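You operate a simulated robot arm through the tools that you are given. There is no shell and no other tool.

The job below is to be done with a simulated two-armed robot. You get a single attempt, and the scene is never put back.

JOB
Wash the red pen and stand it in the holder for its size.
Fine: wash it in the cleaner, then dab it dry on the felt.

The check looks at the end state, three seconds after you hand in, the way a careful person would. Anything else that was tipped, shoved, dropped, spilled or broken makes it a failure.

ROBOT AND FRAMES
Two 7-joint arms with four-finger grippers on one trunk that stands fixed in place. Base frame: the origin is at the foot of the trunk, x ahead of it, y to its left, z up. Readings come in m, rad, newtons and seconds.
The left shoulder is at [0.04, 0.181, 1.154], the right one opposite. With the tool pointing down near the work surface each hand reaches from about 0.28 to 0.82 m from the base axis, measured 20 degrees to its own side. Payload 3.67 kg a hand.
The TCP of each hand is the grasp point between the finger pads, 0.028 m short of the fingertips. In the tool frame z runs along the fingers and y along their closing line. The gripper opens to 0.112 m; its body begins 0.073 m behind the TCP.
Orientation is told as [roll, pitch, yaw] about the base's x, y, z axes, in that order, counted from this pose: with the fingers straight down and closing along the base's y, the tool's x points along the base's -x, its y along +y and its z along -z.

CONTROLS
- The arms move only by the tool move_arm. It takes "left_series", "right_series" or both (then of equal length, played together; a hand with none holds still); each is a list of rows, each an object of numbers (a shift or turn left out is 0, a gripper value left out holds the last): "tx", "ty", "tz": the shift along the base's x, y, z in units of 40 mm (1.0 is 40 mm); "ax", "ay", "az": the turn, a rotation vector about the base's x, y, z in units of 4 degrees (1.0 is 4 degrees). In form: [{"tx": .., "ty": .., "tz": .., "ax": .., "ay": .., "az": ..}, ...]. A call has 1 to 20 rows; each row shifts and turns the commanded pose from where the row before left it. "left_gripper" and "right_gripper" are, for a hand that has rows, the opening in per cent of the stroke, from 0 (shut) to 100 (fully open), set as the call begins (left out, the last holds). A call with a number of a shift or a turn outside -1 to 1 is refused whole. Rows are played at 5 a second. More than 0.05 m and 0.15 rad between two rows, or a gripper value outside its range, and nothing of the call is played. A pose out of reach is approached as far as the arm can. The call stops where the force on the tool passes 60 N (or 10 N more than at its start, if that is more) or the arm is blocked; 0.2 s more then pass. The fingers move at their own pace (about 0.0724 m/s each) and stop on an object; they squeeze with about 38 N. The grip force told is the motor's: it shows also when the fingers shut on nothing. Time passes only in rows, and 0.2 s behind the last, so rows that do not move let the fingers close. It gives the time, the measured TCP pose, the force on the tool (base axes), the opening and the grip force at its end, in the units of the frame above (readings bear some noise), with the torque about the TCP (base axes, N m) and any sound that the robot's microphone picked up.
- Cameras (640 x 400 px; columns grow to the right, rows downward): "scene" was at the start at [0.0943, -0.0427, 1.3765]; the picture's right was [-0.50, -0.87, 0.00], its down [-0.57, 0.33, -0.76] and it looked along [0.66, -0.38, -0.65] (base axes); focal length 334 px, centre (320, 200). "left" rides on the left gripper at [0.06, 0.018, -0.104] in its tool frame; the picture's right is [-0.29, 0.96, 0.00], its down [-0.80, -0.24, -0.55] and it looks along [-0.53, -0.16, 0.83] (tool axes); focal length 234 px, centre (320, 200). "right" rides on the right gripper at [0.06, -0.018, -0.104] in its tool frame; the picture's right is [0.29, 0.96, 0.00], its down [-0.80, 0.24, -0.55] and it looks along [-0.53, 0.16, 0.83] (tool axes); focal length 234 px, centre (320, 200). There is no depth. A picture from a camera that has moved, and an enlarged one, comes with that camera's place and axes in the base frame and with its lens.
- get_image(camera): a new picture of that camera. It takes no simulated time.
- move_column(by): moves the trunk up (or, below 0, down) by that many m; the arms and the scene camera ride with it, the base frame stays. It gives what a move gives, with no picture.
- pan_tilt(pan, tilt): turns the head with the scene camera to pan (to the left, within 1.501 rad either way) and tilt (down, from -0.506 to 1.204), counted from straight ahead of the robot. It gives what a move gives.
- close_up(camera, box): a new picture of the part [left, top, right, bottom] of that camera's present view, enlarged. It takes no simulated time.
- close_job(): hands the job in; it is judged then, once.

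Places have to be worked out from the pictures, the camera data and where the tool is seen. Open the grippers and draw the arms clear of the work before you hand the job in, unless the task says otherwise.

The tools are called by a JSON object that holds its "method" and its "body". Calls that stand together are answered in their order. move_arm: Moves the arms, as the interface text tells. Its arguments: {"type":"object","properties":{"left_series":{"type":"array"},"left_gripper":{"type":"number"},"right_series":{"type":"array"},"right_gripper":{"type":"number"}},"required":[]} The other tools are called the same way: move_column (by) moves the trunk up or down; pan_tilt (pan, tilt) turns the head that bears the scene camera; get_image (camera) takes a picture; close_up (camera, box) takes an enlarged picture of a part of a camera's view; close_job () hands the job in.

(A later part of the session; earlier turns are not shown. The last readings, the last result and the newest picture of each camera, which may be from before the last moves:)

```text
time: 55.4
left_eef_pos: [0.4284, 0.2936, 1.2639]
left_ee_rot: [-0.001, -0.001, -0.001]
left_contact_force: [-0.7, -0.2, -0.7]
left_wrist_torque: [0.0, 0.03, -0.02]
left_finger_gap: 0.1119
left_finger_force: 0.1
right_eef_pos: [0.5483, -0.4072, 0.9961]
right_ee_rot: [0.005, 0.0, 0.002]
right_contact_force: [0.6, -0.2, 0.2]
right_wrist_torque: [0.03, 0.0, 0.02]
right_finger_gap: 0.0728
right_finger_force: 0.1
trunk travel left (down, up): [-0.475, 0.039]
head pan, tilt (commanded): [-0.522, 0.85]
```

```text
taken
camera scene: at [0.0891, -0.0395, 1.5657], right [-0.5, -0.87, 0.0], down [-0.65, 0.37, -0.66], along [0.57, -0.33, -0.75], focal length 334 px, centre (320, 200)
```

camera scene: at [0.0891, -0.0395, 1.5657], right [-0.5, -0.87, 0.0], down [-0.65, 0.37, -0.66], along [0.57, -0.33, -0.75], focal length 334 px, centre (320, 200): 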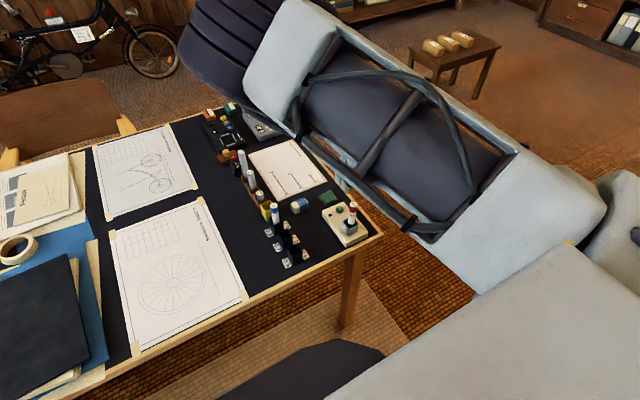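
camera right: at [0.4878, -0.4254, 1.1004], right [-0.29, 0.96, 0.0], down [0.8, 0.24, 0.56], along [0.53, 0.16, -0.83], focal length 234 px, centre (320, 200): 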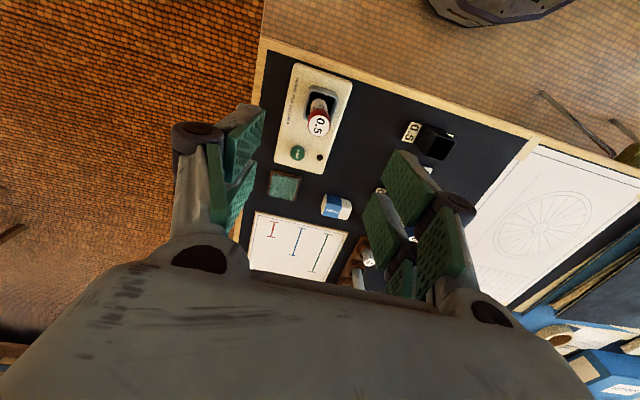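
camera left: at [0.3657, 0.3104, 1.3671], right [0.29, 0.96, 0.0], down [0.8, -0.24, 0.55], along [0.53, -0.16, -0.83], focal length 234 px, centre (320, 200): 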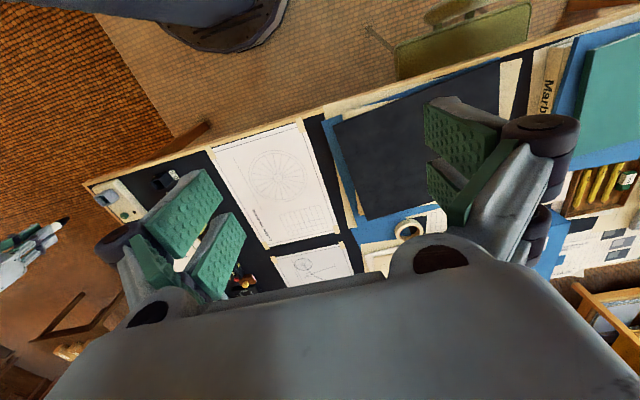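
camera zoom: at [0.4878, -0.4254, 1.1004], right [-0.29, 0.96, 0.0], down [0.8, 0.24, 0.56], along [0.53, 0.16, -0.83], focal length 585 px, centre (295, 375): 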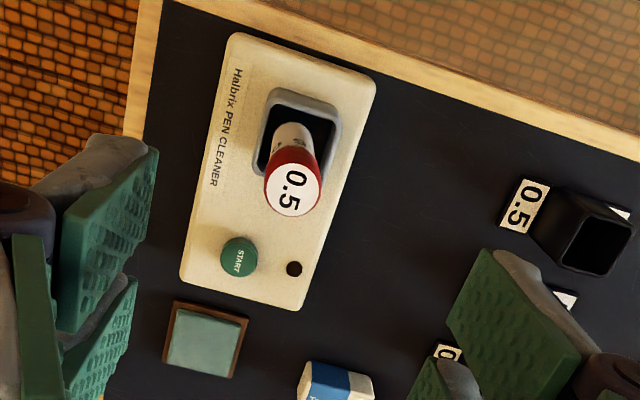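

Pen is standing safely in the well. START is at (0.624,-0.417), top z≈0.777. I close the gripper, shift forward, and tilt the hand 28° so its body leans away from the pen, stopping ~55 mm above the button.

{"method": "move_arm", "body": {"right_series": [{"tx": 0.9, "ty": -0.08}, {"tx": 0.9, "ty": -0.08}, {"tx": 0.9, "ty": -0.085}, {"ay": 1}, {"ay": 1}, {"ay": 1}, {"ay": 1}, {"ay": 1}, {"ay": 1}, {"ay": 1}, {}, {}], "right_gripper": 0}}

{"method": "get_image", "body": {"camera": "right"}}

{"method": "get_image", "body": {"camera": "scene"}}

```text
time: 58.0
left_eef_pos: [0.4266, 0.2937, 1.2645]
left_ee_rot: [-0.001, 0.001, 0.001]
left_contact_force: [0.2, 0.2, -0.1]
left_wrist_torque: [0.0, -0.02, 0.0]
left_finger_gap: 0.1121
left_finger_force: 0.0
right_eef_pos: [0.6564, -0.4178, 0.9957]
right_ee_rot: [0.008, 0.47, 0.004]
right_contact_force: [0.1, 0.4, 0.4]
right_wrist_torque: [-0.02, 0.0, 0.02]
right_finger_gap: 0.0
right_finger_force: 36.0
trunk travel left (down, up): [-0.475, 0.039]
head pan, tilt (commanded): [-0.522, 0.85]
```

```text
taken
camera right: at [0.6507, -0.4352, 1.1153], right [-0.26, 0.96, 0.14], down [0.96, 0.24, 0.13], along [0.09, 0.17, -0.98], focal length 234 px, centre (320, 200)
```

right: 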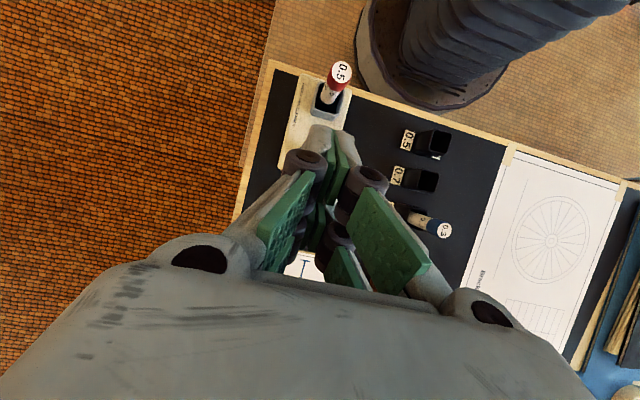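

```text
taken
camera scene: at [0.0891, -0.039, 1.5657], right [-0.5, -0.87, 0.0], down [-0.65, 0.37, -0.66], along [0.57, -0.33, -0.75], focal length 334 px, centre (320, 200)
```

scene: 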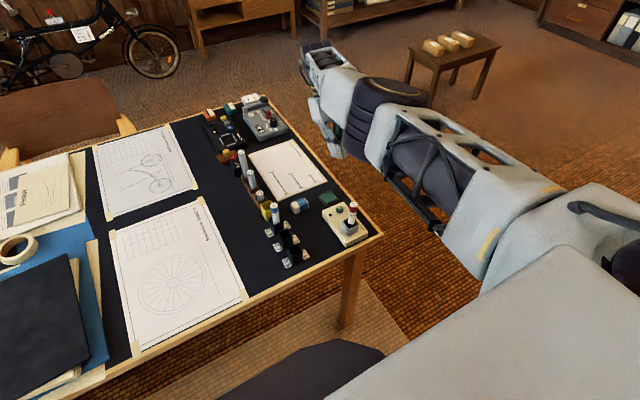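

Tilt is done; the START button and pen are both visible in the scene view. I descend to just above the button and check.

{"method": "move_arm", "body": {"right_series": [{"tx": -0.244, "tz": -0.79}, {"tx": -0.244, "tz": -0.79}, {"tx": -0.244, "tz": -0.79}, {"tx": -0.244, "tz": -0.79}, {}, {}, {}]}}

{"method": "close_up", "body": {"camera": "scene", "box": [290, 140, 410, 260]}}

{"method": "close_up", "body": {"camera": "right", "box": [250, 50, 410, 250]}}

```text
time: 59.6
left_eef_pos: [0.4292, 0.293, 1.2645]
left_ee_rot: [0.0, -0.002, 0.0]
left_contact_force: [-0.7, -0.5, -0.1]
left_wrist_torque: [0.02, 0.0, 0.0]
left_finger_gap: 0.1122
left_finger_force: 0.0
right_eef_pos: [0.6137, -0.4167, 0.8703]
right_ee_rot: [0.007, 0.488, 0.005]
right_contact_force: [-0.1, -0.8, -0.5]
right_wrist_torque: [0.01, 0.02, -0.03]
right_finger_gap: 0.0
right_finger_force: 36.3
trunk travel left (down, up): [-0.475, 0.039]
head pan, tilt (commanded): [-0.522, 0.85]
```

```text
3.33 times, centred on (350, 200) of scene
camera zoom: at [0.089, -0.0399, 1.5657], right [-0.5, -0.87, 0.0], down [-0.65, 0.37, -0.66], along [0.57, -0.33, -0.75], focal length 1114 px, centre (220, 200)
```

zoom: 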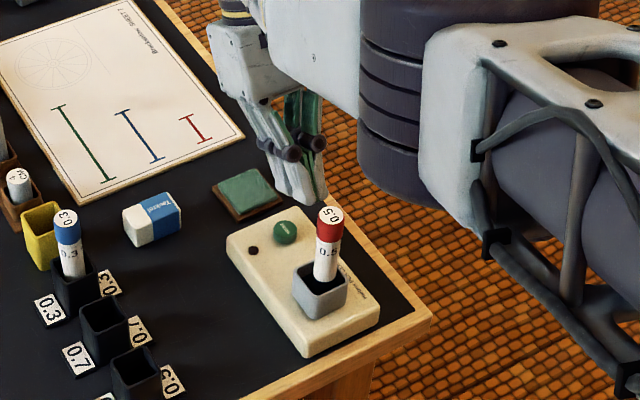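

```text
2.00 times, centred on (330, 150) of right
camera zoom: at [0.6101, -0.4352, 0.9903], right [-0.25, 0.96, 0.14], down [0.96, 0.24, 0.12], along [0.08, 0.17, -0.98], focal length 468 px, centre (300, 300)
```

zoom: 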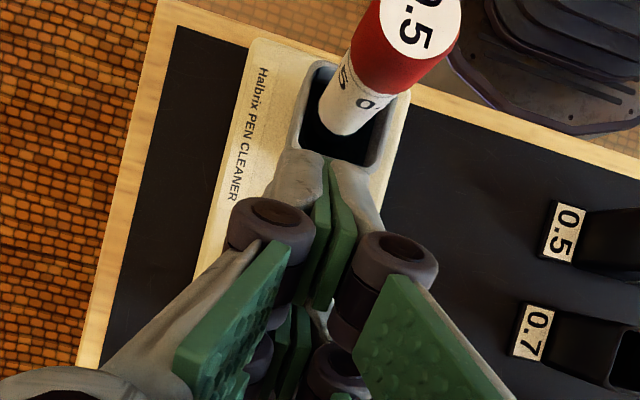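

Predicted and seen fingertip positions agree. I nudge +3.6 mm in x and lower to about 5 mm above the button, then press in small steps.

{"method": "move_arm", "body": {"right_series": [{"tx": 0.09}, {"tz": -0.6}, {"tz": -0.6}, {}, {}]}}

{"method": "close_up", "body": {"camera": "scene", "box": [310, 170, 390, 250]}}

```text
time: 60.8
left_eef_pos: [0.4273, 0.2931, 1.2639]
left_ee_rot: [0.001, -0.001, 0.001]
left_contact_force: [0.3, -0.5, 0.3]
left_wrist_torque: [0.01, -0.01, 0.01]
left_finger_gap: 0.1121
left_finger_force: 0.1
right_eef_pos: [0.6039, -0.4158, 0.8523]
right_ee_rot: [0.006, 0.489, 0.003]
right_contact_force: [-0.3, 0.1, 0.8]
right_wrist_torque: [-0.01, 0.01, -0.03]
right_finger_gap: 0.0
right_finger_force: 35.3
right hand out of reach, approached as far as the arm can: row 1, 2, 3
trunk travel left (down, up): [-0.475, 0.039]
head pan, tilt (commanded): [-0.522, 0.85]
```

```text
5.00 times, centred on (350, 210) of scene
camera zoom: at [0.089, -0.0393, 1.5657], right [-0.5, -0.87, 0.0], down [-0.65, 0.37, -0.66], along [0.57, -0.33, -0.75], focal length 1671 px, centre (170, 150)
```

zoom: 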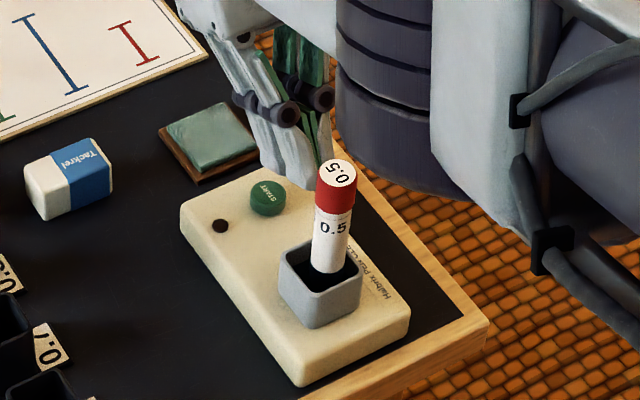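

The arm ran out of reach at this trunk height and pulled back slightly toward the pen. I back up (away from the pen) first, then lower the trunk by 0.14 m so the arm has spare reach.

{"method": "move_arm", "body": {"right_series": [{"tz": 0.8}, {"tz": 0.9, "tx": 0.2}, {"tz": 0.9, "tx": 0.2}, {"tz": 0.9, "tx": 0.2}, {"tz": 0.9, "tx": 0.2}, {}, {}]}}

{"method": "move_column", "body": {"by": -0.14}}

{"method": "get_image", "body": {"camera": "scene"}}

```text
time: 62.4
left_eef_pos: [0.4282, 0.2941, 1.2634]
left_ee_rot: [0.0, -0.001, -0.001]
left_contact_force: [-0.5, 1.0, -0.4]
left_wrist_torque: [0.01, 0.02, 0.02]
left_finger_gap: 0.1117
left_finger_force: 0.1
right_eef_pos: [0.6372, -0.4172, 1.0295]
right_ee_rot: [0.008, 0.489, 0.003]
right_contact_force: [-0.5, 0.5, 0.5]
right_wrist_torque: [-0.01, -0.01, 0.03]
right_finger_gap: 0.0
right_finger_force: 35.5
trunk travel left (down, up): [-0.475, 0.039]
head pan, tilt (commanded): [-0.522, 0.85]
```

```text
time: 64.1
left_eef_pos: [0.4269, 0.2931, 1.1227]
left_ee_rot: [-0.001, 0.0, 0.0]
left_contact_force: [-0.4, -0.1, -0.1]
left_wrist_torque: [0.0, -0.01, 0.02]
left_finger_gap: 0.1121
left_finger_force: 0.1
right_eef_pos: [0.6365, -0.4165, 0.8884]
right_ee_rot: [0.004, 0.489, 0.003]
right_contact_force: [-0.4, 0.4, -0.1]
right_wrist_torque: [0.02, 0.0, 0.03]
right_finger_gap: 0.0
right_finger_force: 36.0
trunk travel left (down, up): [-0.335, 0.179]
head pan, tilt (commanded): [-0.522, 0.85]
```

```text
taken
camera scene: at [0.0888, -0.0394, 1.4245], right [-0.5, -0.87, 0.0], down [-0.65, 0.37, -0.66], along [0.57, -0.33, -0.75], focal length 334 px, centre (320, 200)
```

scene: 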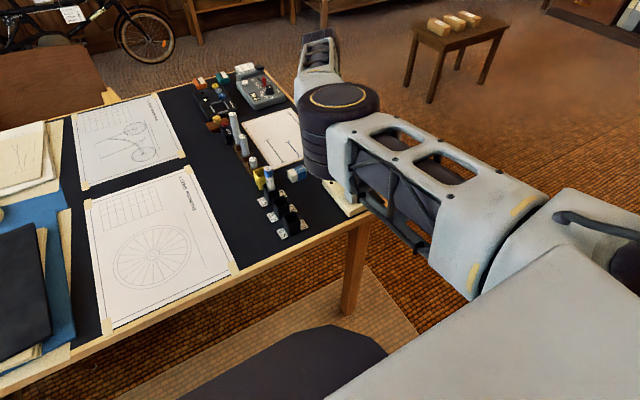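

Now there is spare reach. I go to x≈0.6175 and lower to ~5 mm above contact height.

{"method": "move_arm", "body": {"right_series": [{"tx": -0.24, "tz": -0.6}, {"tx": -0.24, "tz": -0.6}, {"tz": -0.45}, {}, {}]}}

{"method": "get_image", "body": {"camera": "right"}}

{"method": "close_up", "body": {"camera": "scene", "box": [280, 140, 400, 240]}}

```text
time: 65.3
left_eef_pos: [0.4263, 0.2945, 1.1225]
left_ee_rot: [0.0, -0.002, 0.0]
left_contact_force: [0.7, 0.2, -0.3]
left_wrist_torque: [0.0, -0.01, 0.01]
left_finger_gap: 0.112
left_finger_force: 0.0
right_eef_pos: [0.6178, -0.4166, 0.8215]
right_ee_rot: [0.007, 0.488, 0.003]
right_contact_force: [0.0, -0.1, -0.2]
right_wrist_torque: [-0.01, -0.02, -0.02]
right_finger_gap: 0.0
right_finger_force: 35.9
trunk travel left (down, up): [-0.335, 0.179]
head pan, tilt (commanded): [-0.522, 0.85]
```

```text
taken
camera right: at [0.6138, -0.4349, 0.9413], right [-0.25, 0.96, 0.14], down [0.96, 0.24, 0.12], along [0.08, 0.17, -0.98], focal length 234 px, centre (320, 200)
```

right: 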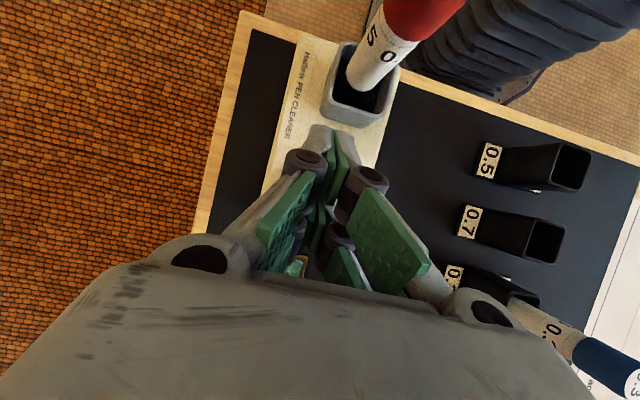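

```text
4.00 times, centred on (340, 190) of scene
camera zoom: at [0.0889, -0.0395, 1.4245], right [-0.5, -0.87, 0.0], down [-0.65, 0.37, -0.66], along [0.57, -0.33, -0.75], focal length 1337 px, centre (240, 240)
```

zoom: 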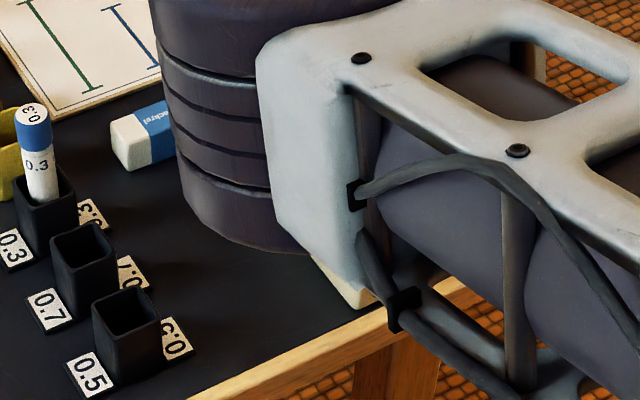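

Fingers are just above START and clear of the pen. I press down in small steps, watching force and sound.

{"method": "move_arm", "body": {"right_series": [{"tz": -0.1}, {"tz": -0.1}, {}]}}

```text
time: 66.1
left_eef_pos: [0.4277, 0.2936, 1.1236]
left_ee_rot: [-0.002, -0.002, -0.002]
left_contact_force: [-1.0, 0.4, -0.2]
left_wrist_torque: [0.0, 0.03, -0.01]
left_finger_gap: 0.112
left_finger_force: 0.1
right_eef_pos: [0.6181, -0.4165, 0.8136]
right_ee_rot: [0.004, 0.489, 0.003]
right_contact_force: [-0.1, 0.3, 0.0]
right_wrist_torque: [0.0, -0.01, -0.01]
right_finger_gap: 0.0
right_finger_force: 35.7
trunk travel left (down, up): [-0.335, 0.179]
head pan, tilt (commanded): [-0.522, 0.85]
```

No contact yet at z=0.8136; I continue down in 3 mm steps.

{"method": "move_arm", "body": {"right_series": [{"tz": -0.075}, {"tz": -0.075}, {}]}}

```text
time: 66.9
left_eef_pos: [0.4276, 0.2927, 1.1225]
left_ee_rot: [0.002, -0.002, 0.001]
left_contact_force: [-0.1, 0.4, 0.3]
left_wrist_torque: [0.03, 0.0, 0.01]
left_finger_gap: 0.112
left_finger_force: 0.2
right_eef_pos: [0.6173, -0.4153, 0.8085]
right_ee_rot: [0.005, 0.489, 0.002]
right_contact_force: [0.2, 0.1, 7.2]
right_wrist_torque: [0.0, -0.1, 0.02]
right_finger_gap: 0.0063
right_finger_force: 35.4
trunk travel left (down, up): [-0.335, 0.179]
head pan, tilt (commanded): [-0.522, 0.85]
heard: click
```

A click was heard with 7 N: START was pressed. I lift off the button and look at the cleaner's indicator.

{"method": "move_arm", "body": {"right_series": [{"tz": 0.4}, {"tz": 0.6, "tx": 0.1}, {"tz": 0.6, "tx": 0.2}]}}

{"method": "get_image", "body": {"camera": "right"}}

{"method": "get_image", "body": {"camera": "scene"}}

```text
time: 67.7
left_eef_pos: [0.4283, 0.2938, 1.1235]
left_ee_rot: [0.0, -0.002, 0.0]
left_contact_force: [0.0, 0.6, 0.5]
left_wrist_torque: [0.03, 0.02, 0.0]
left_finger_gap: 0.1121
left_finger_force: 0.0
right_eef_pos: [0.6288, -0.4178, 0.8719]
right_ee_rot: [0.005, 0.489, 0.003]
right_contact_force: [-0.3, 0.3, -0.1]
right_wrist_torque: [-0.02, 0.02, -0.01]
right_finger_gap: 0.0
right_finger_force: 36.1
trunk travel left (down, up): [-0.335, 0.179]
head pan, tilt (commanded): [-0.522, 0.85]
```

```text
taken
camera right: at [0.6254, -0.435, 0.9915], right [-0.25, 0.96, 0.14], down [0.96, 0.24, 0.12], along [0.08, 0.17, -0.98], focal length 234 px, centre (320, 200)
```

right: 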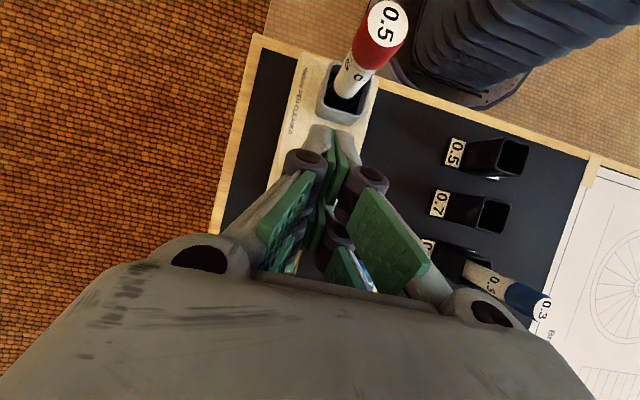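

```text
taken
camera scene: at [0.0889, -0.0395, 1.4245], right [-0.5, -0.87, 0.0], down [-0.65, 0.37, -0.66], along [0.57, -0.33, -0.75], focal length 334 px, centre (320, 200)
```

scene: 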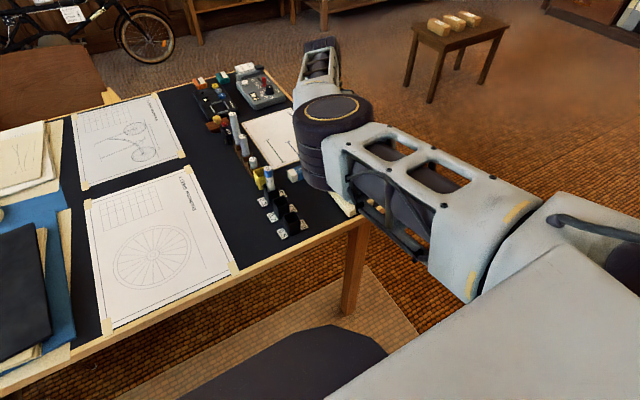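

The fingers hide the indicator; I slide the hand a little to the right and up to see it.

{"method": "move_arm", "body": {"right_series": [{"tz": 0.7, "ty": -0.6}, {"tz": 0.5, "ty": -0.7}]}}

{"method": "get_image", "body": {"camera": "right"}}

{"method": "close_up", "body": {"camera": "right", "box": [300, 50, 460, 200]}}

```text
time: 68.3
left_eef_pos: [0.4274, 0.2924, 1.1228]
left_ee_rot: [0.001, -0.003, -0.001]
left_contact_force: [0.0, 0.4, 0.7]
left_wrist_torque: [0.0, 0.01, 0.0]
left_finger_gap: 0.1123
left_finger_force: 0.1
right_eef_pos: [0.6295, -0.4695, 0.9189]
right_ee_rot: [0.007, 0.489, 0.004]
right_contact_force: [-0.2, 0.0, 0.1]
right_wrist_torque: [-0.02, 0.05, -0.03]
right_finger_gap: 0.0
right_finger_force: 35.0
trunk travel left (down, up): [-0.335, 0.179]
head pan, tilt (commanded): [-0.522, 0.85]
```

```text
taken
camera right: at [0.6257, -0.4876, 1.0379], right [-0.26, 0.96, 0.14], down [0.96, 0.24, 0.12], along [0.08, 0.17, -0.98], focal length 234 px, centre (320, 200)
```

right: 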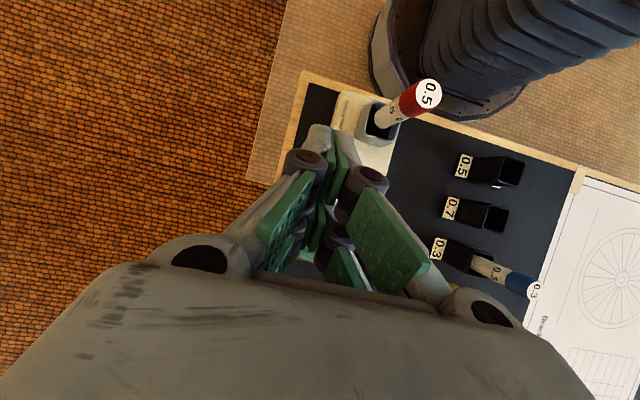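

```text
2.67 times, centred on (380, 125) of right
camera zoom: at [0.6257, -0.4876, 1.0379], right [-0.26, 0.96, 0.14], down [0.96, 0.24, 0.12], along [0.08, 0.17, -0.98], focal length 624 px, centre (160, 400)
```

zoom: 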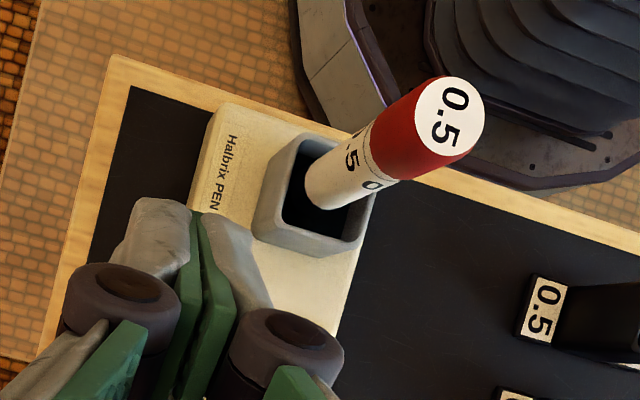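

Still hidden; I tilt the hand back to vertical while rising, which opens the view onto the cleaner's panel and lets the wash run.

{"method": "move_arm", "body": {"right_series": [{"ay": -1, "tz": 0.4}, {"ay": -1, "tz": 0.4}, {"ay": -1, "tz": 0.4}, {"ay": -1, "tz": 0.4}, {"ay": -1, "tz": 0.2}, {"ay": -1}, {"ay": -1}]}}

{"method": "get_image", "body": {"camera": "right"}}

{"method": "get_image", "body": {"camera": "scene"}}

```text
time: 69.9
left_eef_pos: [0.4267, 0.2936, 1.123]
left_ee_rot: [0.001, -0.002, 0.0]
left_contact_force: [-0.8, 0.0, 0.9]
left_wrist_torque: [-0.02, -0.01, 0.02]
left_finger_gap: 0.1117
left_finger_force: 0.1
right_eef_pos: [0.6284, -0.4696, 0.992]
right_ee_rot: [0.004, -0.002, 0.003]
right_contact_force: [0.9, 0.5, -0.1]
right_wrist_torque: [-0.04, -0.03, 0.0]
right_finger_gap: 0.0
right_finger_force: 36.3
trunk travel left (down, up): [-0.335, 0.179]
head pan, tilt (commanded): [-0.522, 0.85]
```

```text
taken
camera right: at [0.5694, -0.4869, 1.0954], right [-0.29, 0.96, 0.0], down [0.8, 0.24, 0.56], along [0.53, 0.16, -0.83], focal length 234 px, centre (320, 200)
```

right: 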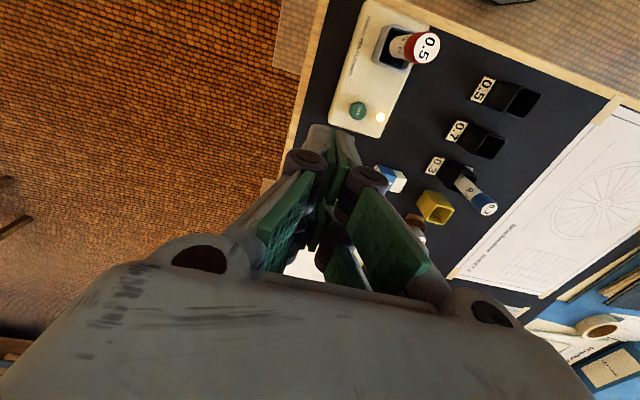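

```text
taken
camera scene: at [0.0885, -0.0392, 1.4246], right [-0.5, -0.87, 0.0], down [-0.65, 0.37, -0.66], along [0.57, -0.33, -0.75], focal length 334 px, centre (320, 200)
```

scene: 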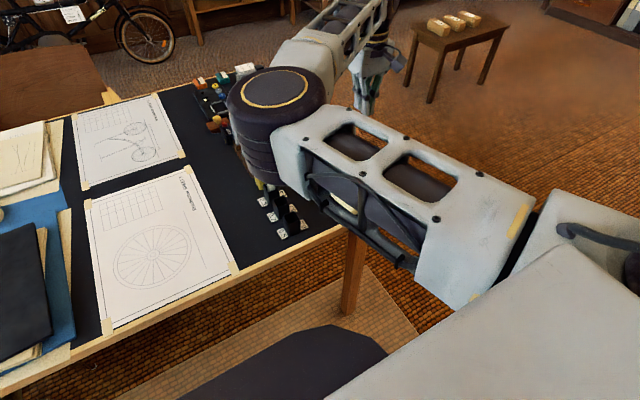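

The indicator is lit: the cleaner is running. I wait a few seconds with still rows and watch for it to finish.

{"method": "move_arm", "body": {"right_series": [{}, {}, {}, {}, {}, {}, {}, {}, {}, {}, {}, {}, {}, {}, {}]}}

{"method": "close_up", "body": {"camera": "right", "box": [310, 0, 470, 140]}}

```text
time: 73.1
left_eef_pos: [0.4275, 0.2929, 1.1236]
left_ee_rot: [0.0, -0.001, 0.001]
left_contact_force: [0.7, -0.2, 0.7]
left_wrist_torque: [-0.04, 0.01, -0.02]
left_finger_gap: 0.1122
left_finger_force: 0.2
right_eef_pos: [0.6287, -0.4687, 0.9914]
right_ee_rot: [0.005, 0.0, 0.0]
right_contact_force: [0.0, 0.6, -0.1]
right_wrist_torque: [0.01, -0.03, 0.02]
right_finger_gap: 0.0
right_finger_force: 36.1
trunk travel left (down, up): [-0.335, 0.179]
head pan, tilt (commanded): [-0.522, 0.85]
```

```text
2.86 times, centred on (390, 70) of right
camera zoom: at [0.5696, -0.487, 1.095], right [-0.29, 0.96, 0.0], down [0.8, 0.24, 0.56], along [0.53, 0.17, -0.83], focal length 669 px, centre (120, 571)
```

zoom: 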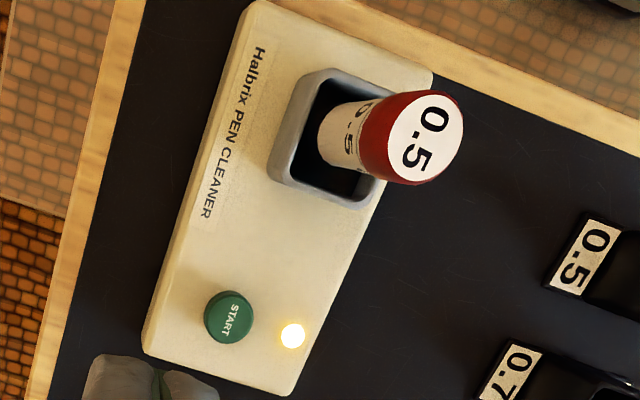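

Still lit. I wait another 4 s.

{"method": "move_arm", "body": {"right_series": [{}, {}, {}, {}, {}, {}, {}, {}, {}, {}, {}, {}, {}, {}, {}, {}, {}, {}, {}, {}]}}

{"method": "close_up", "body": {"camera": "right", "box": [310, 0, 470, 140]}}

```text
time: 77.3
left_eef_pos: [0.4283, 0.2929, 1.1218]
left_ee_rot: [0.001, -0.001, -0.002]
left_contact_force: [-0.6, -0.8, -0.2]
left_wrist_torque: [-0.02, 0.0, 0.01]
left_finger_gap: 0.1119
left_finger_force: 0.0
right_eef_pos: [0.629, -0.4688, 0.9912]
right_ee_rot: [0.006, -0.002, 0.001]
right_contact_force: [-0.1, -0.1, 0.0]
right_wrist_torque: [-0.02, 0.06, 0.0]
right_finger_gap: 0.0003
right_finger_force: 36.0
trunk travel left (down, up): [-0.335, 0.179]
head pan, tilt (commanded): [-0.522, 0.85]
```

```text
2.86 times, centred on (390, 70) of right
camera zoom: at [0.5697, -0.487, 1.0951], right [-0.29, 0.96, 0.0], down [0.8, 0.24, 0.56], along [0.53, 0.17, -0.83], focal length 669 px, centre (120, 571)
```

zoom: 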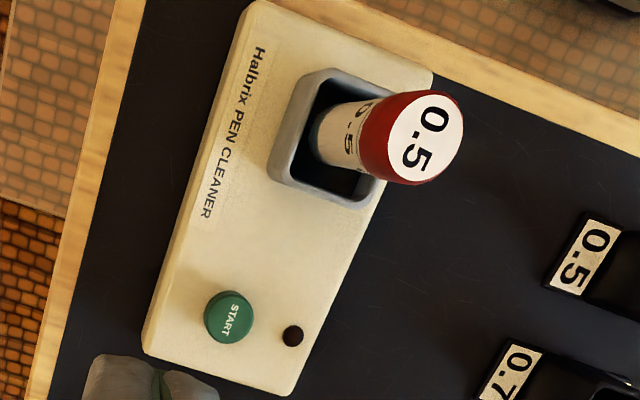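

The light is off: the wash is finished, the pen still upright. I raise the trunk a bit and repeat the arm loop (out right, down, forward) to get the elbow-up posture for reaching the well again.

{"method": "move_column", "body": {"by": 0.06}}

{"method": "move_arm", "body": {"right_series": [{"tx": -0.852, "ty": -0.641}, {"tx": -0.852, "ty": -0.641}, {"tx": -0.852, "ty": -0.641}, {"tx": -0.852, "ty": -0.641}, {"tx": -0.852, "ty": -0.641}, {"tx": -0.852, "ty": -0.641}, {"tx": -0.852, "ty": -0.641}, {"tx": -0.852, "ty": -0.641}, {"tx": -0.852, "ty": -0.641}, {"tx": -0.852, "ty": -0.641}, {"tx": -0.852, "ty": -0.641}, {"tx": -0.852, "ty": -0.641}, {"tx": -0.852, "ty": -0.641}, {"tx": -0.852, "ty": -0.641}, {}]}}

{"method": "move_arm", "body": {"right_series": [{"tx": -0.05, "ty": 0.4, "tz": -0.95}, {"tx": -0.05, "ty": 0.4, "tz": -0.95}, {"tx": -0.05, "ty": 0.4, "tz": -0.95}, {"tx": -0.05, "ty": 0.5, "tz": -0.95}, {"tx": -0.05, "ty": 0.5, "tz": -0.95}, {"tx": -0.05, "ty": 0.6, "tz": -0.95}, {"tx": -0.05, "ty": 0.6, "tz": -0.95}, {"tx": -0.05, "ty": 0.6, "tz": -0.95}, {"tz": -0.9}, {}]}}

{"method": "get_image", "body": {"camera": "scene"}}

```text
time: 78.3
left_eef_pos: [0.4284, 0.293, 1.1832]
left_ee_rot: [0.001, 0.0, -0.001]
left_contact_force: [0.2, -0.1, 0.0]
left_wrist_torque: [0.01, -0.01, -0.01]
left_finger_gap: 0.1121
left_finger_force: 0.1
right_eef_pos: [0.629, -0.4692, 1.0522]
right_ee_rot: [0.004, -0.001, 0.001]
right_contact_force: [0.5, 0.6, 0.1]
right_wrist_torque: [-0.01, 0.0, 0.01]
right_finger_gap: 0.0001
right_finger_force: 36.1
trunk travel left (down, up): [-0.395, 0.119]
head pan, tilt (commanded): [-0.522, 0.85]
```

```text
time: 81.5
left_eef_pos: [0.428, 0.2945, 1.1825]
left_ee_rot: [0.0, -0.001, -0.003]
left_contact_force: [0.1, 0.2, -0.3]
left_wrist_torque: [0.01, 0.02, 0.02]
left_finger_gap: 0.112
left_finger_force: 0.2
right_eef_pos: [0.1524, -0.826, 1.0543]
right_ee_rot: [0.005, 0.002, 0.003]
right_contact_force: [-0.3, -0.4, 0.1]
right_wrist_torque: [0.0, -0.01, -0.03]
right_finger_gap: 0.0
right_finger_force: 36.2
trunk travel left (down, up): [-0.395, 0.119]
head pan, tilt (commanded): [-0.522, 0.85]
```

```text
time: 83.7
left_eef_pos: [0.4276, 0.2941, 1.1833]
left_ee_rot: [0.002, -0.003, 0.0]
left_contact_force: [-0.4, 0.1, -1.0]
left_wrist_torque: [-0.02, 0.02, 0.02]
left_finger_gap: 0.1122
left_finger_force: 0.0
right_eef_pos: [0.135, -0.667, 0.7124]
right_ee_rot: [0.006, 0.0, 0.002]
right_contact_force: [-0.3, -0.7, -0.7]
right_wrist_torque: [0.01, 0.02, 0.01]
right_finger_gap: 0.0001
right_finger_force: 35.5
trunk travel left (down, up): [-0.395, 0.119]
head pan, tilt (commanded): [-0.522, 0.85]
```

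```text
taken
camera scene: at [0.0888, -0.0389, 1.4847], right [-0.5, -0.87, 0.0], down [-0.65, 0.37, -0.66], along [0.57, -0.33, -0.75], focal length 334 px, centre (320, 200)
```

scene: 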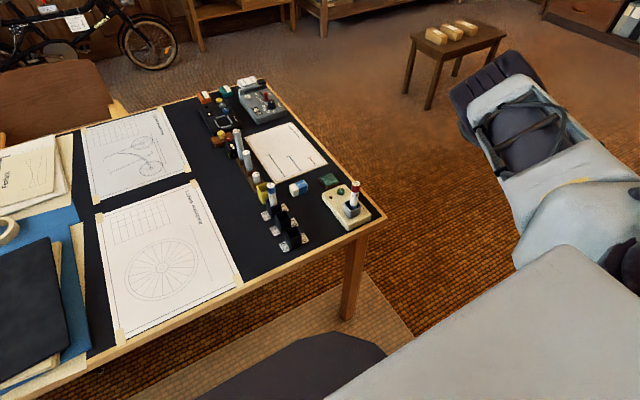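

The table is clearly visible: pen upright in the well, all else in place. I come forward and up with the raised elbow, ending behind and above the well.

{"method": "close_up", "body": {"camera": "scene", "box": [240, 160, 400, 260]}}

{"method": "move_arm", "body": {"right_series": [{"tx": 0.582, "ty": 0.414, "tz": 0.607}, {"tx": 0.582, "ty": 0.414, "tz": 0.607}, {"tx": 0.582, "ty": 0.414, "tz": 0.607}, {"tx": 0.582, "ty": 0.414, "tz": 0.607}, {"tx": 0.582, "ty": 0.414, "tz": 0.607}, {"tx": 0.582, "ty": 0.414, "tz": 0.607}, {"tx": 0.582, "ty": 0.414, "tz": 0.607}, {"tx": 0.721, "ty": 0.468, "tz": 0.386}, {"tx": 0.721, "ty": 0.468, "tz": 0.386}, {"tx": 0.721, "ty": 0.468, "tz": 0.386}, {"tx": 0.721, "ty": 0.468, "tz": 0.386}, {"tx": 0.721, "ty": 0.468, "tz": 0.386}, {"tx": 0.721, "ty": 0.468, "tz": 0.386}, {"tx": 0.721, "ty": 0.468, "tz": 0.386}, {}, {}], "right_gripper": 100}}

{"method": "get_image", "body": {"camera": "scene"}}

{"method": "get_image", "body": {"camera": "right"}}

```text
4.00 times, centred on (320, 210) of scene
camera zoom: at [0.0888, -0.0389, 1.4847], right [-0.5, -0.87, 0.0], down [-0.65, 0.37, -0.66], along [0.57, -0.33, -0.75], focal length 1337 px, centre (320, 160)
```

zoom: 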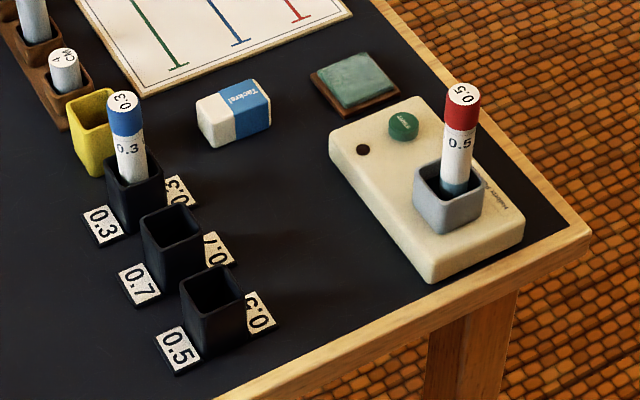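

```text
time: 87.1
left_eef_pos: [0.4283, 0.2929, 1.1836]
left_ee_rot: [-0.001, 0.0, 0.0]
left_contact_force: [0.2, -0.4, 0.0]
left_wrist_torque: [0.02, -0.01, 0.03]
left_finger_gap: 0.1119
left_finger_force: 0.1
right_eef_pos: [0.4975, -0.4235, 0.9857]
right_ee_rot: [0.011, 0.006, -0.011]
right_contact_force: [0.2, 0.0, 0.3]
right_wrist_torque: [-0.05, -0.02, 0.01]
right_finger_gap: 0.112
right_finger_force: 0.1
trunk travel left (down, up): [-0.395, 0.119]
head pan, tilt (commanded): [-0.522, 0.85]
```

```text
taken
camera scene: at [0.089, -0.0395, 1.4847], right [-0.5, -0.87, 0.0], down [-0.65, 0.37, -0.66], along [0.57, -0.33, -0.75], focal length 334 px, centre (320, 200)
```

scene: 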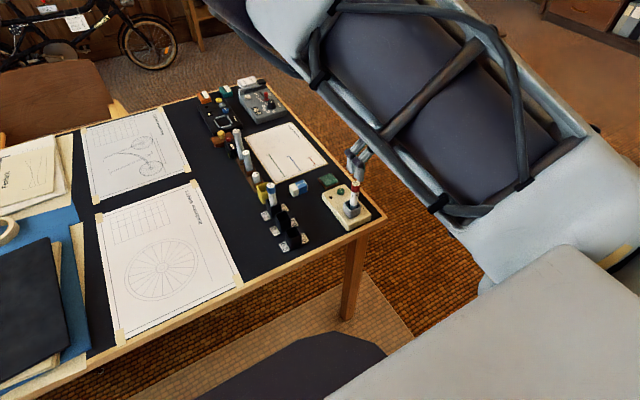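

```text
taken
camera right: at [0.4382, -0.4416, 1.0901], right [-0.28, 0.96, 0.01], down [0.8, 0.23, 0.55], along [0.53, 0.16, -0.83], focal length 234 px, centre (320, 200)
```

right: 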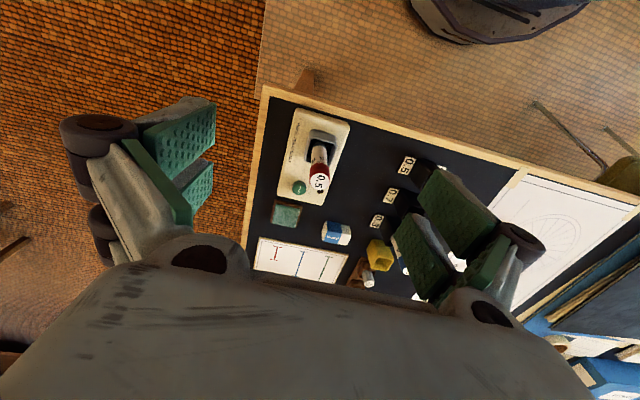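

Elbow is up, hand open and near the pen. The pen's lower end now shows a wet teal band. I move above the pen and measure.

{"method": "move_arm", "body": {"right_series": [{"tx": 0.64, "ty": 0.2}, {"tx": 0.64, "ty": 0.2}, {}, {}, {}]}}

{"method": "get_image", "body": {"camera": "right"}}

{"method": "close_up", "body": {"camera": "right", "box": [270, 60, 370, 180]}}

```text
time: 88.3
left_eef_pos: [0.4274, 0.2922, 1.183]
left_ee_rot: [0.001, 0.0, -0.001]
left_contact_force: [-0.3, 0.6, -0.1]
left_wrist_torque: [0.02, -0.04, 0.0]
left_finger_gap: 0.1121
left_finger_force: 0.0
right_eef_pos: [0.5514, -0.4071, 0.9906]
right_ee_rot: [0.007, 0.002, -0.003]
right_contact_force: [0.1, 0.4, 0.0]
right_wrist_torque: [-0.03, -0.02, -0.01]
right_finger_gap: 0.112
right_finger_force: 0.1
trunk travel left (down, up): [-0.395, 0.119]
head pan, tilt (commanded): [-0.522, 0.85]
```

```text
taken
camera right: at [0.4915, -0.4251, 1.093], right [-0.28, 0.96, 0.01], down [0.8, 0.23, 0.56], along [0.53, 0.16, -0.83], focal length 234 px, centre (320, 200)
```

right: 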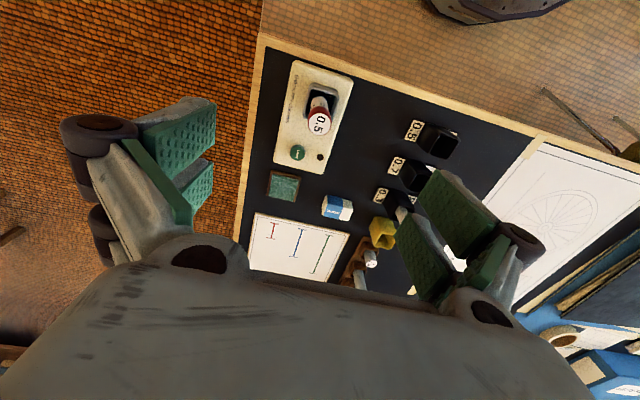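

```text
3.33 times, centred on (320, 120) of right
camera zoom: at [0.4915, -0.4251, 1.093], right [-0.28, 0.96, 0.01], down [0.8, 0.23, 0.56], along [0.53, 0.16, -0.83], focal length 781 px, centre (320, 467)
```

zoom: 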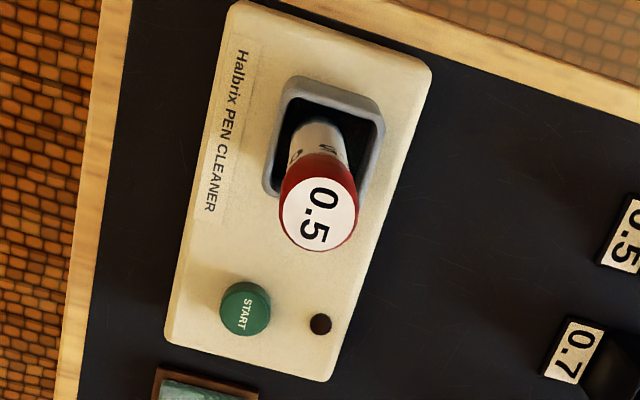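

Pen top is 4 mm toward −x from the finger centre. I correct and descend around the pen to z≈0.866 (same grasp height as before).

{"method": "move_arm", "body": {"right_series": [{"tx": -0.105}, {"tz": -0.7}, {"tz": -0.7}, {"tz": -0.7}, {"tz": -0.6}, {"tz": -0.38}, {}, {}, {}]}}

{"method": "close_up", "body": {"camera": "right", "box": [250, 90, 390, 240]}}

```text
time: 90.3
left_eef_pos: [0.4276, 0.2921, 1.1832]
left_ee_rot: [0.002, -0.002, -0.001]
left_contact_force: [0.8, -0.8, -0.6]
left_wrist_torque: [0.01, -0.02, 0.01]
left_finger_gap: 0.1116
left_finger_force: 0.1
right_eef_pos: [0.5477, -0.4044, 0.8672]
right_ee_rot: [0.005, 0.0, 0.002]
right_contact_force: [-0.8, 0.4, -0.2]
right_wrist_torque: [0.02, -0.02, 0.0]
right_finger_gap: 0.1122
right_finger_force: 0.1
trunk travel left (down, up): [-0.395, 0.119]
head pan, tilt (commanded): [-0.522, 0.85]
```

```text
2.67 times, centred on (320, 165) of right
camera zoom: at [0.4885, -0.4226, 0.9702], right [-0.29, 0.96, 0.0], down [0.8, 0.24, 0.56], along [0.53, 0.17, -0.83], focal length 624 px, centre (320, 293)
```

zoom: 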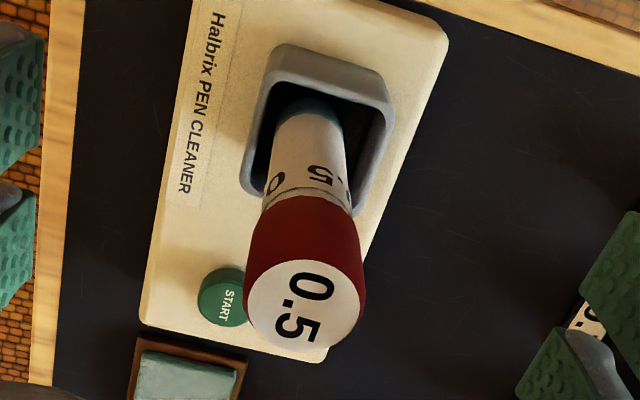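

Pen top lies ~2–3 mm toward −x/−y of the finger centre. I shift by (−2, −2.8) mm and check again before closing.

{"method": "move_arm", "body": {"right_series": [{"tx": -0.05, "ty": -0.07}, {}, {}, {}]}}

{"method": "close_up", "body": {"camera": "right", "box": [250, 90, 390, 240]}}

```text
time: 91.3
left_eef_pos: [0.4283, 0.2926, 1.1833]
left_ee_rot: [0.0, -0.002, 0.002]
left_contact_force: [0.5, 0.3, 0.3]
left_wrist_torque: [-0.03, -0.01, 0.01]
left_finger_gap: 0.1121
left_finger_force: 0.0
right_eef_pos: [0.5467, -0.4069, 0.8667]
right_ee_rot: [0.005, 0.0, 0.002]
right_contact_force: [-1.3, 0.3, -0.9]
right_wrist_torque: [-0.02, -0.02, -0.02]
right_finger_gap: 0.1123
right_finger_force: 0.0
trunk travel left (down, up): [-0.395, 0.119]
head pan, tilt (commanded): [-0.522, 0.85]
```

```text
2.67 times, centred on (320, 165) of right
camera zoom: at [0.4863, -0.4253, 0.9703], right [-0.29, 0.96, 0.0], down [0.8, 0.24, 0.56], along [0.53, 0.16, -0.83], focal length 624 px, centre (320, 293)
```

zoom: 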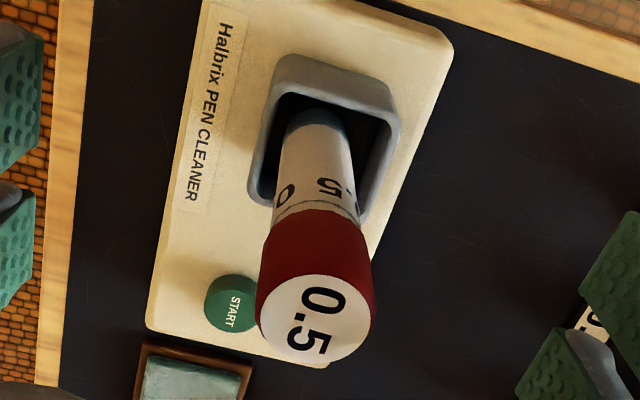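

Centred now. I close on the pen.

{"method": "move_arm", "body": {"right_series": [{}, {}, {}, {}, {}, {}], "right_gripper": 0}}

{"method": "close_up", "body": {"camera": "right", "box": [250, 90, 390, 240]}}

```text
time: 92.7
left_eef_pos: [0.4269, 0.294, 1.1821]
left_ee_rot: [0.0, -0.001, 0.0]
left_contact_force: [-0.5, -0.3, 0.1]
left_wrist_torque: [-0.02, -0.03, 0.01]
left_finger_gap: 0.1122
left_finger_force: 0.0
right_eef_pos: [0.546, -0.4072, 0.8674]
right_ee_rot: [0.006, 0.0, 0.0]
right_contact_force: [0.0, -0.8, -0.4]
right_wrist_torque: [-0.02, -0.01, 0.02]
right_finger_gap: 0.0184
right_finger_force: 37.7
trunk travel left (down, up): [-0.395, 0.119]
head pan, tilt (commanded): [-0.522, 0.85]
```

```text
2.67 times, centred on (320, 165) of right
camera zoom: at [0.4864, -0.4253, 0.9703], right [-0.29, 0.96, 0.0], down [0.8, 0.24, 0.56], along [0.53, 0.17, -0.83], focal length 624 px, centre (320, 293)
```

zoom: 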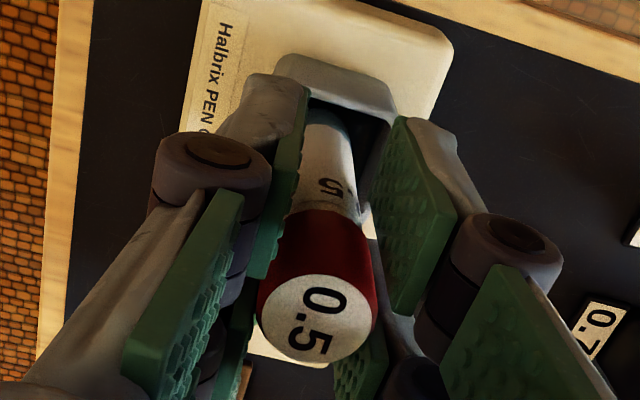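

Pen gripped (37.7 N). I lift it 120 mm straight up out of the well and check it.

{"method": "move_arm", "body": {"right_series": [{"tz": 0.4}, {"tz": 0.5}, {"tz": 0.7}, {"tz": 0.7}, {"tz": 0.7}, {}, {}]}}

{"method": "get_image", "body": {"camera": "right"}}

{"method": "close_up", "body": {"camera": "right", "box": [280, 80, 380, 230]}}

{"method": "close_up", "body": {"camera": "scene", "box": [290, 110, 410, 240]}}

```text
time: 94.3
left_eef_pos: [0.4272, 0.2928, 1.1828]
left_ee_rot: [-0.002, -0.002, -0.001]
left_contact_force: [-0.2, 0.1, -0.5]
left_wrist_torque: [0.04, 0.0, 0.04]
left_finger_gap: 0.1121
left_finger_force: 0.0
right_eef_pos: [0.5447, -0.4081, 0.9859]
right_ee_rot: [0.008, 0.002, -0.003]
right_contact_force: [0.4, -0.4, 0.0]
right_wrist_torque: [0.03, 0.02, -0.02]
right_finger_gap: 0.0187
right_finger_force: 38.0
trunk travel left (down, up): [-0.395, 0.119]
head pan, tilt (commanded): [-0.522, 0.85]
```

```text
taken
camera right: at [0.4848, -0.4267, 1.0894], right [-0.28, 0.96, 0.01], down [0.8, 0.23, 0.55], along [0.53, 0.16, -0.83], focal length 234 px, centre (320, 200)
```

right: 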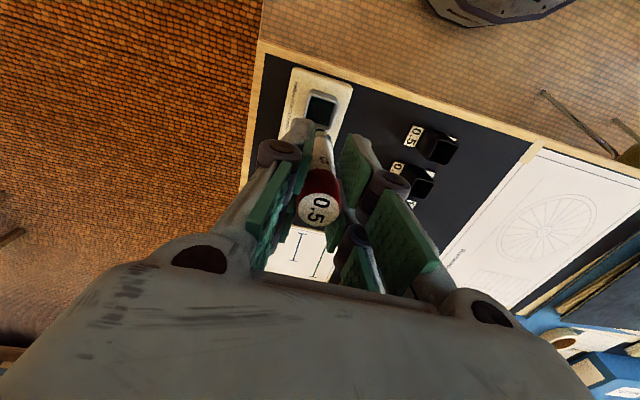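

```text
2.67 times, centred on (330, 155) of right
camera zoom: at [0.4848, -0.4267, 1.0894], right [-0.28, 0.96, 0.01], down [0.8, 0.23, 0.55], along [0.53, 0.16, -0.83], focal length 624 px, centre (293, 320)
```

zoom: 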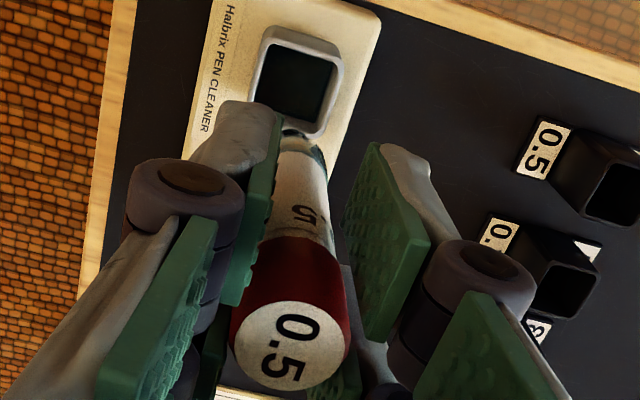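

```text
3.08 times, centred on (350, 175) of scene
camera zoom: at [0.0889, -0.0394, 1.4847], right [-0.5, -0.87, 0.0], down [-0.65, 0.37, -0.66], along [0.57, -0.33, -0.75], focal length 1028 px, centre (228, 277)
```

zoom: 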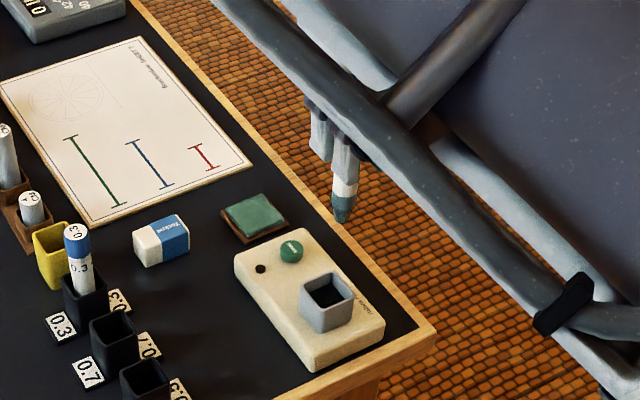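

The pen hangs cleanly in the grip, with a wet teal tip. I carry it to above the felt (0.70,-0.4245).

{"method": "move_arm", "body": {"right_series": [{"tx": 0.778, "ty": -0.0825}, {"tx": 0.778, "ty": -0.0825}, {"tx": 0.778, "ty": -0.0825}, {"tx": 0.778, "ty": -0.0825}, {"tx": 0.778, "ty": -0.0825}, {}, {}, {}]}}

{"method": "get_image", "body": {"camera": "right"}}

{"method": "get_image", "body": {"camera": "scene"}}

```text
time: 96.1
left_eef_pos: [0.4267, 0.2924, 1.1834]
left_ee_rot: [-0.001, -0.001, -0.001]
left_contact_force: [-0.7, 0.1, -0.2]
left_wrist_torque: [0.0, -0.01, -0.02]
left_finger_gap: 0.112
left_finger_force: 0.0
right_eef_pos: [0.7024, -0.4227, 0.9861]
right_ee_rot: [0.005, -0.001, 0.002]
right_contact_force: [-0.1, -0.1, -0.8]
right_wrist_torque: [0.01, -0.01, -0.01]
right_finger_gap: 0.0186
right_finger_force: 38.3
trunk travel left (down, up): [-0.395, 0.119]
head pan, tilt (commanded): [-0.522, 0.85]
```

```text
taken
camera right: at [0.6418, -0.4418, 1.0896], right [-0.29, 0.96, 0.01], down [0.8, 0.24, 0.56], along [0.53, 0.17, -0.83], focal length 234 px, centre (320, 200)
```

right: 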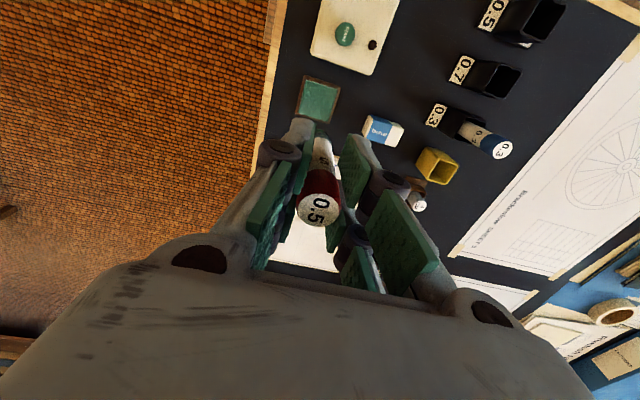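

```text
taken
camera scene: at [0.0892, -0.0398, 1.4847], right [-0.5, -0.87, 0.0], down [-0.65, 0.37, -0.66], along [0.57, -0.33, -0.75], focal length 334 px, centre (320, 200)
```

scene: 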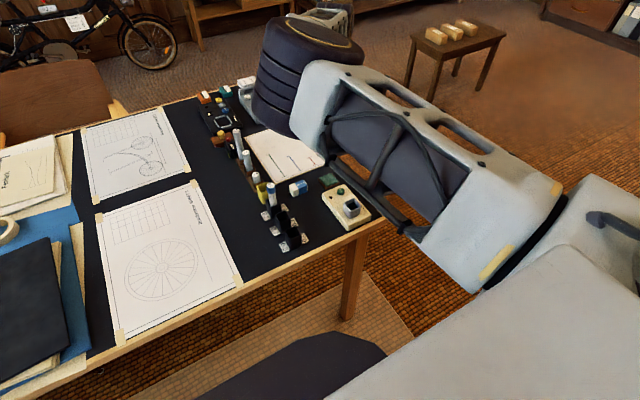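

The felt centre lies right below the pen (pixel match). I lower to z≈0.852 (tip ~15 mm above) and look.

{"method": "move_arm", "body": {"right_series": [{"tz": -0.85}, {"tz": -0.85}, {"tz": -0.85}, {"tz": -0.8}, {}, {}, {}]}}

{"method": "close_up", "body": {"camera": "right", "box": [260, 70, 400, 210]}}

{"method": "get_image", "body": {"camera": "scene"}}

```text
time: 97.7
left_eef_pos: [0.4273, 0.2937, 1.1828]
left_ee_rot: [0.0, 0.0, 0.001]
left_contact_force: [0.8, -0.4, -0.4]
left_wrist_torque: [-0.02, -0.02, 0.0]
left_finger_gap: 0.112
left_finger_force: 0.1
right_eef_pos: [0.7005, -0.422, 0.8523]
right_ee_rot: [0.004, 0.0, 0.001]
right_contact_force: [-0.1, -0.2, -0.4]
right_wrist_torque: [0.0, -0.04, -0.03]
right_finger_gap: 0.0183
right_finger_force: 37.8
trunk travel left (down, up): [-0.395, 0.119]
head pan, tilt (commanded): [-0.522, 0.85]
```

```text
2.86 times, centred on (330, 140) of right
camera zoom: at [0.641, -0.4415, 0.9557], right [-0.29, 0.96, 0.01], down [0.8, 0.24, 0.55], along [0.53, 0.17, -0.83], focal length 669 px, centre (291, 371)
```

zoom: 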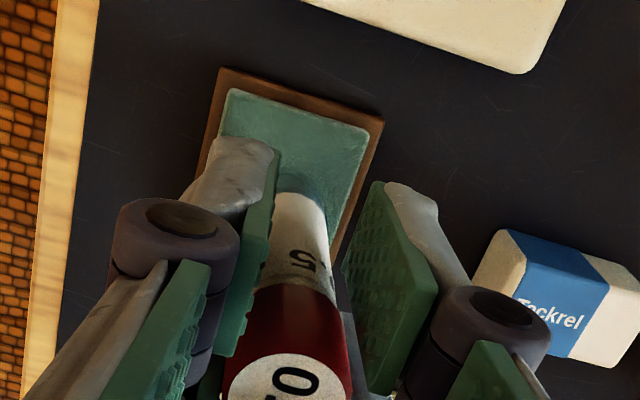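

```text
taken
camera scene: at [0.0892, -0.0397, 1.4847], right [-0.5, -0.87, 0.0], down [-0.65, 0.37, -0.66], along [0.57, -0.33, -0.75], focal length 334 px, centre (320, 200)
```

scene: 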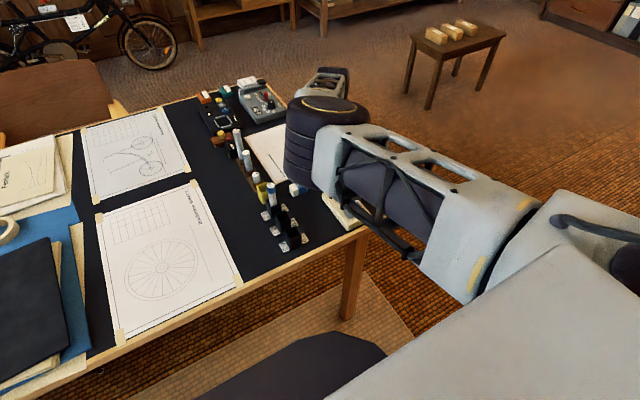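

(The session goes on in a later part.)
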